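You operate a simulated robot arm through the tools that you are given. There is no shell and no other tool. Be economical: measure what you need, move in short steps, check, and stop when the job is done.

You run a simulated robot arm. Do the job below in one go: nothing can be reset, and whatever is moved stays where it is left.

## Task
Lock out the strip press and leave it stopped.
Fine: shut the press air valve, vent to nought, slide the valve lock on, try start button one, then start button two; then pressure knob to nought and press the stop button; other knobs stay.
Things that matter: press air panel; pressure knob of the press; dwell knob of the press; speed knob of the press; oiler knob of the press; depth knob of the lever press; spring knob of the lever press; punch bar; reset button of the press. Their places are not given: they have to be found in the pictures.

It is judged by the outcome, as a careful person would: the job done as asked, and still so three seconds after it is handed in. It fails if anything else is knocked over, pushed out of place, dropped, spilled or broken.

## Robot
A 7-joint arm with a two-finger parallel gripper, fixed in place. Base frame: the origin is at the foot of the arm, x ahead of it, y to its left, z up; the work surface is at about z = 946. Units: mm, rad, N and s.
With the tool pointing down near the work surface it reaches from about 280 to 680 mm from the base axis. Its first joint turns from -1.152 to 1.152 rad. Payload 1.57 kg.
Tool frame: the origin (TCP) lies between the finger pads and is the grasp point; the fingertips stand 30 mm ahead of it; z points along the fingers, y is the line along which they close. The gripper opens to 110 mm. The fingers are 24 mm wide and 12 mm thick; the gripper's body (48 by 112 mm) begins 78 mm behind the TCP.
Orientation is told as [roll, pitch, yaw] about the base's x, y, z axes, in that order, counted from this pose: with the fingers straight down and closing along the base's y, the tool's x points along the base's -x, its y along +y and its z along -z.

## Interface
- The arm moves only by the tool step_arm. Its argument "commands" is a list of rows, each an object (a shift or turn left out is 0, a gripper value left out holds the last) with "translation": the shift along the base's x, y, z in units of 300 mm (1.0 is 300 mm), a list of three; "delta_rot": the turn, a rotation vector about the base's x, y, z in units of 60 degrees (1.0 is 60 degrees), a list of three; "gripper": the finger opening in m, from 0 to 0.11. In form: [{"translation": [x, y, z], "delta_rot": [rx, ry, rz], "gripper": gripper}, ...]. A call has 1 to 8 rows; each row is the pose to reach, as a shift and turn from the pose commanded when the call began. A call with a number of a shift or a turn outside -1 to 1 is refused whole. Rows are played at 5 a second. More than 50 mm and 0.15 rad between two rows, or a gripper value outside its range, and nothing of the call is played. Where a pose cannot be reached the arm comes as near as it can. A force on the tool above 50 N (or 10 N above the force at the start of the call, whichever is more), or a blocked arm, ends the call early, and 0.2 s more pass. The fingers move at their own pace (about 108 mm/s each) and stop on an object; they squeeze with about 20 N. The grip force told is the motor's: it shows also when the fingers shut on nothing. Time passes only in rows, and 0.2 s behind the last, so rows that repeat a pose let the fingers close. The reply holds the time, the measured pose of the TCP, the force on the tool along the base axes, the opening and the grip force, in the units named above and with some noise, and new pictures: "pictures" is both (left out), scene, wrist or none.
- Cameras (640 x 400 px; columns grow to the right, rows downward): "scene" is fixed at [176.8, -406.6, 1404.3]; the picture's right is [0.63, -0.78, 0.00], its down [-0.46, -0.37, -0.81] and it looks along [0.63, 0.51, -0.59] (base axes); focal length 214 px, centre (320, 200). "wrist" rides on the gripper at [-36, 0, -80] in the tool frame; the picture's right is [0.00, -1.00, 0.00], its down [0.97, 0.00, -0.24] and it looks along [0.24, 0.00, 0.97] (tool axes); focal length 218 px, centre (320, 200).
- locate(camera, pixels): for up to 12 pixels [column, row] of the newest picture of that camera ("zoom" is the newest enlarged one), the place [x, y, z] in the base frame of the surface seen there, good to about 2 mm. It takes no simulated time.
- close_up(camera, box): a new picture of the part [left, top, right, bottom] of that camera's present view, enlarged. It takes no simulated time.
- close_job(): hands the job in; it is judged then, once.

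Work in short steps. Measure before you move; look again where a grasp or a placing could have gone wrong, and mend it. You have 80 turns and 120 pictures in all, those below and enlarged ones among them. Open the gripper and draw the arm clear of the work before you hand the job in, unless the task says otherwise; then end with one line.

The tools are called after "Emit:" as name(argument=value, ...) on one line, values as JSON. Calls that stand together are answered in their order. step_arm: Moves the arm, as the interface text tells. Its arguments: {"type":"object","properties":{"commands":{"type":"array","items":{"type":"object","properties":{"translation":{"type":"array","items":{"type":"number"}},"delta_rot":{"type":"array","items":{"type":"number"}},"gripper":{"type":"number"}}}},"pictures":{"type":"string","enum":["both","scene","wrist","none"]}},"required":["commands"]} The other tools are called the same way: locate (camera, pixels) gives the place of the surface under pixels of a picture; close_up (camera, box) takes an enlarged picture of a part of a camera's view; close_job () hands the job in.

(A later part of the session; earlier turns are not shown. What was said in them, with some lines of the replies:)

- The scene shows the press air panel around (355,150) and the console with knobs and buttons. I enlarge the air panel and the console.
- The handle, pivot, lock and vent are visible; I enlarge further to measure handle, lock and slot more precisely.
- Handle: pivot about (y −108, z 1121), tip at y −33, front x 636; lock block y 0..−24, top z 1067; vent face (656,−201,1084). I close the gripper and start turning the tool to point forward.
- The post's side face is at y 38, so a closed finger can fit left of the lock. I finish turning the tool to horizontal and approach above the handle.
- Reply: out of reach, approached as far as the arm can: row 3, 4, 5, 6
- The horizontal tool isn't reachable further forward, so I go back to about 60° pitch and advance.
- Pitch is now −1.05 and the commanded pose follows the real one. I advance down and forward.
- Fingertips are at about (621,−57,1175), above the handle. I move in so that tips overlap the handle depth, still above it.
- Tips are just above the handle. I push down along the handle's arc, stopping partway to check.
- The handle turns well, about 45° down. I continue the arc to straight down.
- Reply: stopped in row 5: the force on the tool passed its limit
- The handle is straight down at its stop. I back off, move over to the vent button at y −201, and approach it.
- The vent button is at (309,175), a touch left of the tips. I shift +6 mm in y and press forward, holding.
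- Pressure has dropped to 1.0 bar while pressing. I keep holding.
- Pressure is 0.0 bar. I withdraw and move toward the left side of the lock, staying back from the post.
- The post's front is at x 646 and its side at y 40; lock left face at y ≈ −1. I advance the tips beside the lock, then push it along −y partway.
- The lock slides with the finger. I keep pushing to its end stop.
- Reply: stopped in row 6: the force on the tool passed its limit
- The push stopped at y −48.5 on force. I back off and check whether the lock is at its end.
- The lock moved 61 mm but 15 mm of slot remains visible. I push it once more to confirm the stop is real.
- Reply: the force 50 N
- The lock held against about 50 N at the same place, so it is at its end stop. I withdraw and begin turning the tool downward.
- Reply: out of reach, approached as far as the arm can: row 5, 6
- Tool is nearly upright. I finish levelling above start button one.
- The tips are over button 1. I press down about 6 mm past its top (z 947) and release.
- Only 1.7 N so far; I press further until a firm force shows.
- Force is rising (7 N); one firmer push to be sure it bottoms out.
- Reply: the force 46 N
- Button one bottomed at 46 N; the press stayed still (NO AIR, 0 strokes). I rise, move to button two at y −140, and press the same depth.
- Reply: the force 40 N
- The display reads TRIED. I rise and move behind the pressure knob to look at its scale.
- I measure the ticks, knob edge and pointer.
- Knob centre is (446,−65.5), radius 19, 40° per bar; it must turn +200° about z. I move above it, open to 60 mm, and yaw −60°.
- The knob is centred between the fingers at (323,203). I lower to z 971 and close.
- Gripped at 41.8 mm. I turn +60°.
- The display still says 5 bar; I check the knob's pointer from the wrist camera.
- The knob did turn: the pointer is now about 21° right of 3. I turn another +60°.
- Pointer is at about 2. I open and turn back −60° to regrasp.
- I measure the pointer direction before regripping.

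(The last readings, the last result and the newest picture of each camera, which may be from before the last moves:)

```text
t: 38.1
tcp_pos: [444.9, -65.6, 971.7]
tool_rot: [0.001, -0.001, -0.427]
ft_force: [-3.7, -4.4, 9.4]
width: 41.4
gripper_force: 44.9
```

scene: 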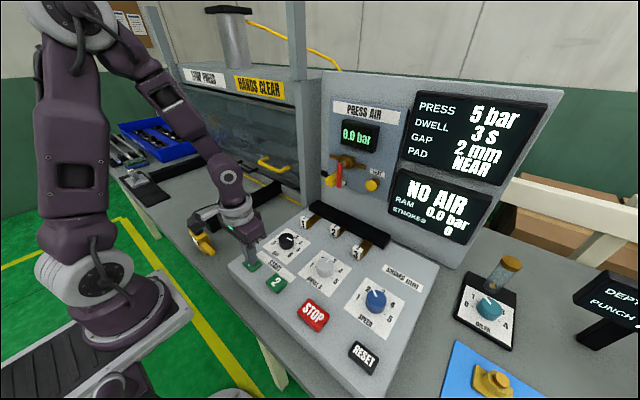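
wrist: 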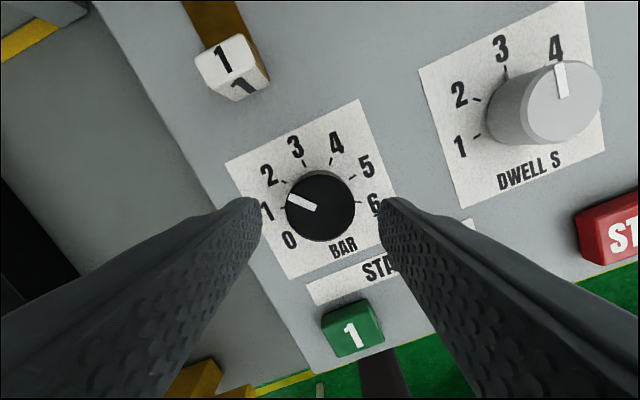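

Pointer is at about +40° (2 bar); gripped again. I turn +80° in two calls, the rest after checking.

Emit:
step_arm(commands=[{"delta_rot": [0, 0, 0.142]}, {"delta_rot": [0, 0, 0.284]}, {"delta_rot": [0, 0, 0.426]}, {"delta_rot": [0, 0, 0.568]}, {"delta_rot": [0, 0, 0.71]}, {"delta_rot": [0, 0, 0.852]}, {"delta_rot": [0, 0, 0.99]}], pictures="none")

Emit:
step_arm(commands=[{"delta_rot": [0, 0, 0.142]}, {"delta_rot": [0, 0, 0.284]}, {"delta_rot": [0, 0, 0.34]}, {"delta_rot": [0, 0, 0.34]}])

```text
t: 39.7
tcp_pos: [445.5, -64.7, 972.8]
tool_rot: [0.0, -0.003, 0.612]
ft_force: [-10.3, 6.2, 22.5]
width: 41.7
gripper_force: 45.1
```

```text
t: 40.7
tcp_pos: [444.5, -66.2, 973.1]
tool_rot: [0.0, -0.001, 0.967]
ft_force: [-16.3, 11.9, 32.3]
width: 41.7
gripper_force: 45.5
```

scene: 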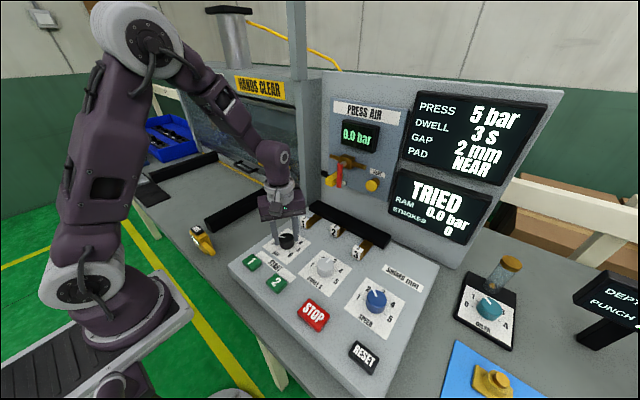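
wrist: 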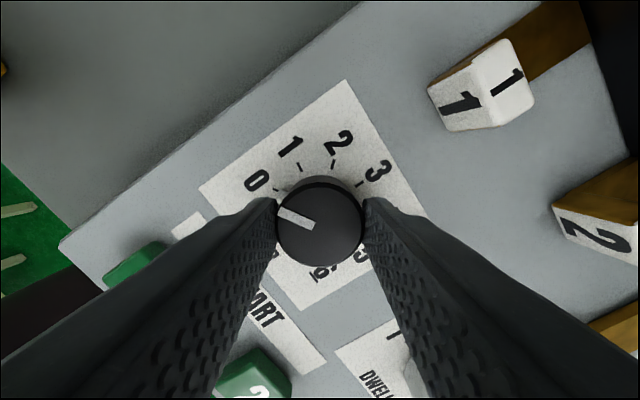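

The turn is complete. I open, rise, and turn back to see the pointer squarely.

Emit:
step_arm(commands=[{"gripper": 0.06}, {"gripper": 0.06}, {"translation": [0, 0, 0.12], "delta_rot": [0, 0, -0.142], "gripper": 0.06}, {"translation": [-0.05, 0, 0.2], "delta_rot": [0, 0, -0.284], "gripper": 0.06}, {"translation": [-0.1, 0, 0.28], "delta_rot": [0, 0, -0.426], "gripper": 0.06}, {"translation": [-0.15, 0, 0.35], "delta_rot": [0, 0, -0.568], "gripper": 0.06}, {"translation": [-0.2, 0, 0.38], "delta_rot": [0, 0, -0.71], "gripper": 0.06}, {"translation": [-0.23, 0, 0.38], "delta_rot": [0, 0, -0.852], "gripper": 0.0}], pictures="wrist")

Emit:
close_up(camera="wrist", box=[240, 70, 400, 170])

```text
t: 42.5
tcp_pos: [376.8, -65.2, 1086.2]
tool_rot: [-0.001, -0.002, 0.072]
ft_force: [-1.3, -1.0, 0.1]
width: 0.0
gripper_force: 13.7
```

wrist: 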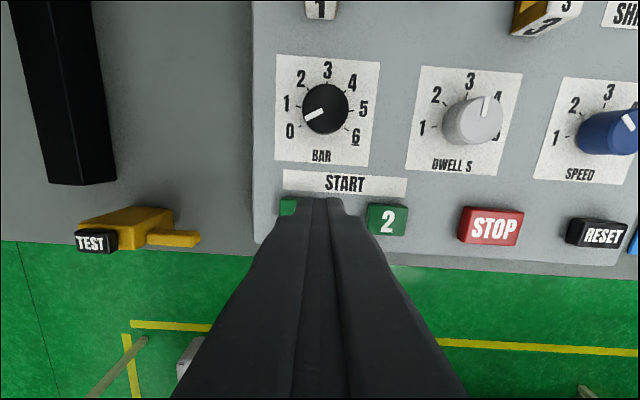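

```text
4.00 times, centred on (320, 120) of wrist
```

zoom: 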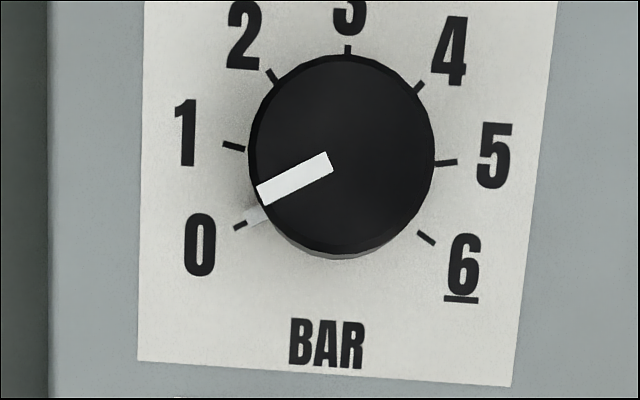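

The pointer lies on the 0 tick. I move with closed fingers over the STOP button at (341,−254).

Emit:
step_arm(commands=[{"translation": [-0.03, -0.13, -0.02], "delta_rot": [0, 0, -0.03]}, {"translation": [-0.06, -0.26, -0.04], "delta_rot": [0, 0, -0.07]}, {"translation": [-0.09, -0.39, -0.08], "delta_rot": [0, 0, -0.07]}, {"translation": [-0.12, -0.52, -0.12], "delta_rot": [0, 0, -0.07]}, {"translation": [-0.12, -0.63, -0.16], "delta_rot": [0, 0, -0.07]}, {"translation": [-0.12, -0.63, -0.27], "delta_rot": [0, 0, -0.07]}], pictures="wrist")

```text
t: 43.9
tcp_pos: [340.1, -254.3, 1003.1]
tool_rot: [0.001, -0.001, 0.0]
ft_force: [0.5, 0.3, 0.8]
width: 0.0
gripper_force: 20.2
```

wrist: 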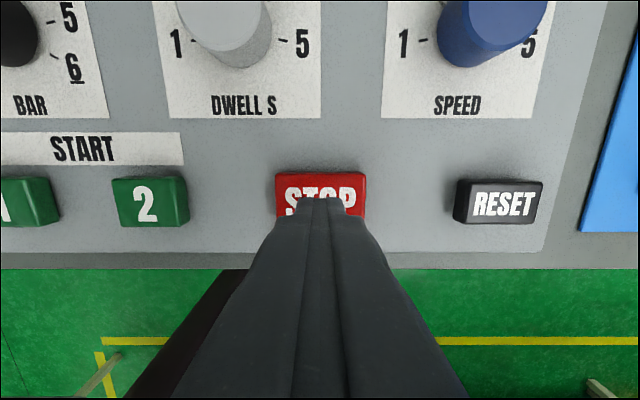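

The tips are centred over STOP at (320,195). I press to the same depth (TCP ≈ 965).

Emit:
step_arm(commands=[{"translation": [0, 0, -0.07]}, {"translation": [0, 0, -0.1]}, {"translation": [0, 0, -0.115]}, {"translation": [0, 0, -0.125]}, {"translation": [0, 0, -0.125]}], pictures="none")

Emit:
close_up(camera="scene", box=[200, 80, 540, 380])

```text
t: 45.1
tcp_pos: [341.2, -254.2, 967.3]
tool_rot: [-0.001, -0.004, 0.001]
ft_force: [1.1, 0.9, 20.0]
width: 0.0
gripper_force: 20.2
```

```text
1.33 times, centred on (370, 230) of scene
```

zoom: 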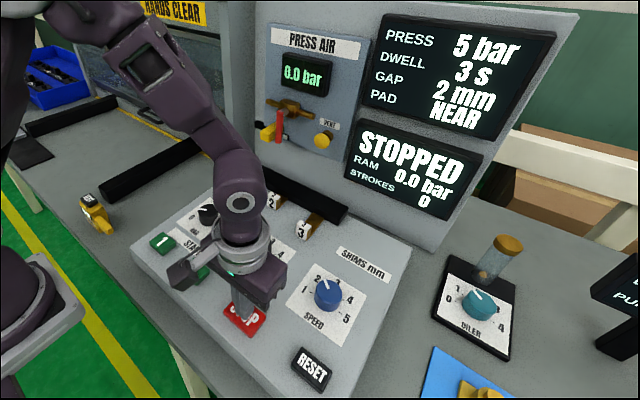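

The display shows STOPPED. I raise the arm clear, open the gripper and take a final look.

Emit:
step_arm(commands=[{"translation": [0, 0, 0.15]}, {"translation": [0, 0, 0.3]}, {"translation": [0, 0.05, 0.45]}, {"translation": [0, 0.15, 0.6]}, {"translation": [0, 0.25, 0.75], "gripper": 0.06}, {"translation": [0, 0.35, 0.88], "gripper": 0.11}, {"translation": [0, 0.45, 0.95], "gripper": 0.11}])

Emit:
close_up(camera="scene", box=[200, 80, 540, 380])

```text
refused: row 4 steps farther than a row can; nothing moved
```

```text
1.33 times, centred on (370, 230) of scene
```

zoom: 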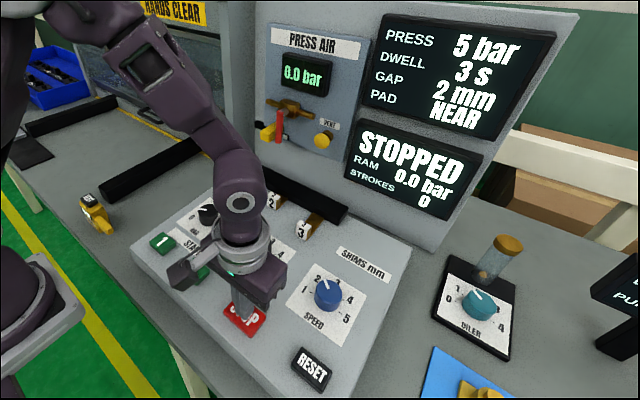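

That call was refused for step size; I use smaller rows.

Emit:
step_arm(commands=[{"translation": [0, 0, 0.14]}, {"translation": [0, 0, 0.28]}, {"translation": [0, 0.05, 0.4]}, {"translation": [0, 0.12, 0.52]}, {"translation": [0, 0.19, 0.64], "gripper": 0.06}, {"translation": [0, 0.26, 0.76], "gripper": 0.11}, {"translation": [0, 0.33, 0.88], "gripper": 0.11}, {"translation": [0, 0.4, 0.98], "gripper": 0.11}])

Emit:
close_up(camera="scene", box=[200, 80, 540, 380])

```text
t: 46.9
tcp_pos: [340.5, -133.9, 1261.0]
tool_rot: [0.001, -0.003, -0.001]
ft_force: [-0.3, -0.3, -0.7]
width: 109.9
gripper_force: 0.1
```

scene: 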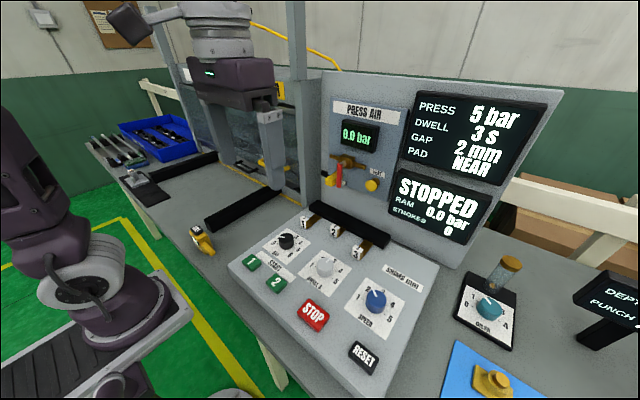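
wrist: 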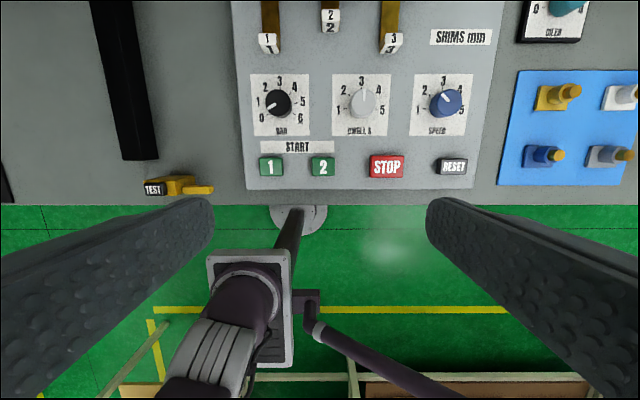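

```text
1.33 times, centred on (370, 230) of scene
```

zoom: 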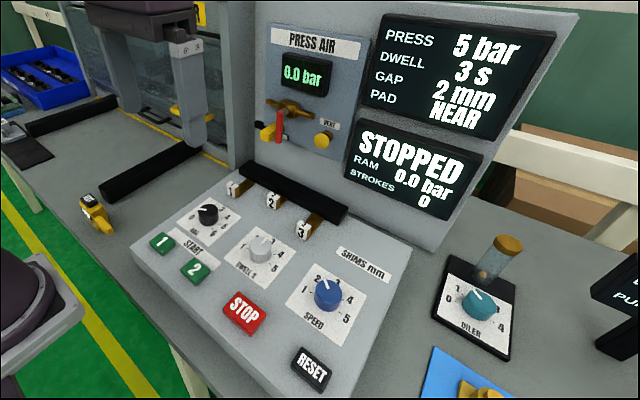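

The valve is shut and locked, pressure is 0.0 bar, the pressure knob is at 0, the display reads STOPPED, the other knobs look unchanged and the arm is clear. I hand the job in.

Emit:
close_job()

```text
The job is handed in.
```

The strip press is locked out and stopped: air valve shut, vented to 0.0 bar, valve lock on, both start buttons tried with no stroke, pressure knob at 0, stop pressed, and the other knobs untouched.
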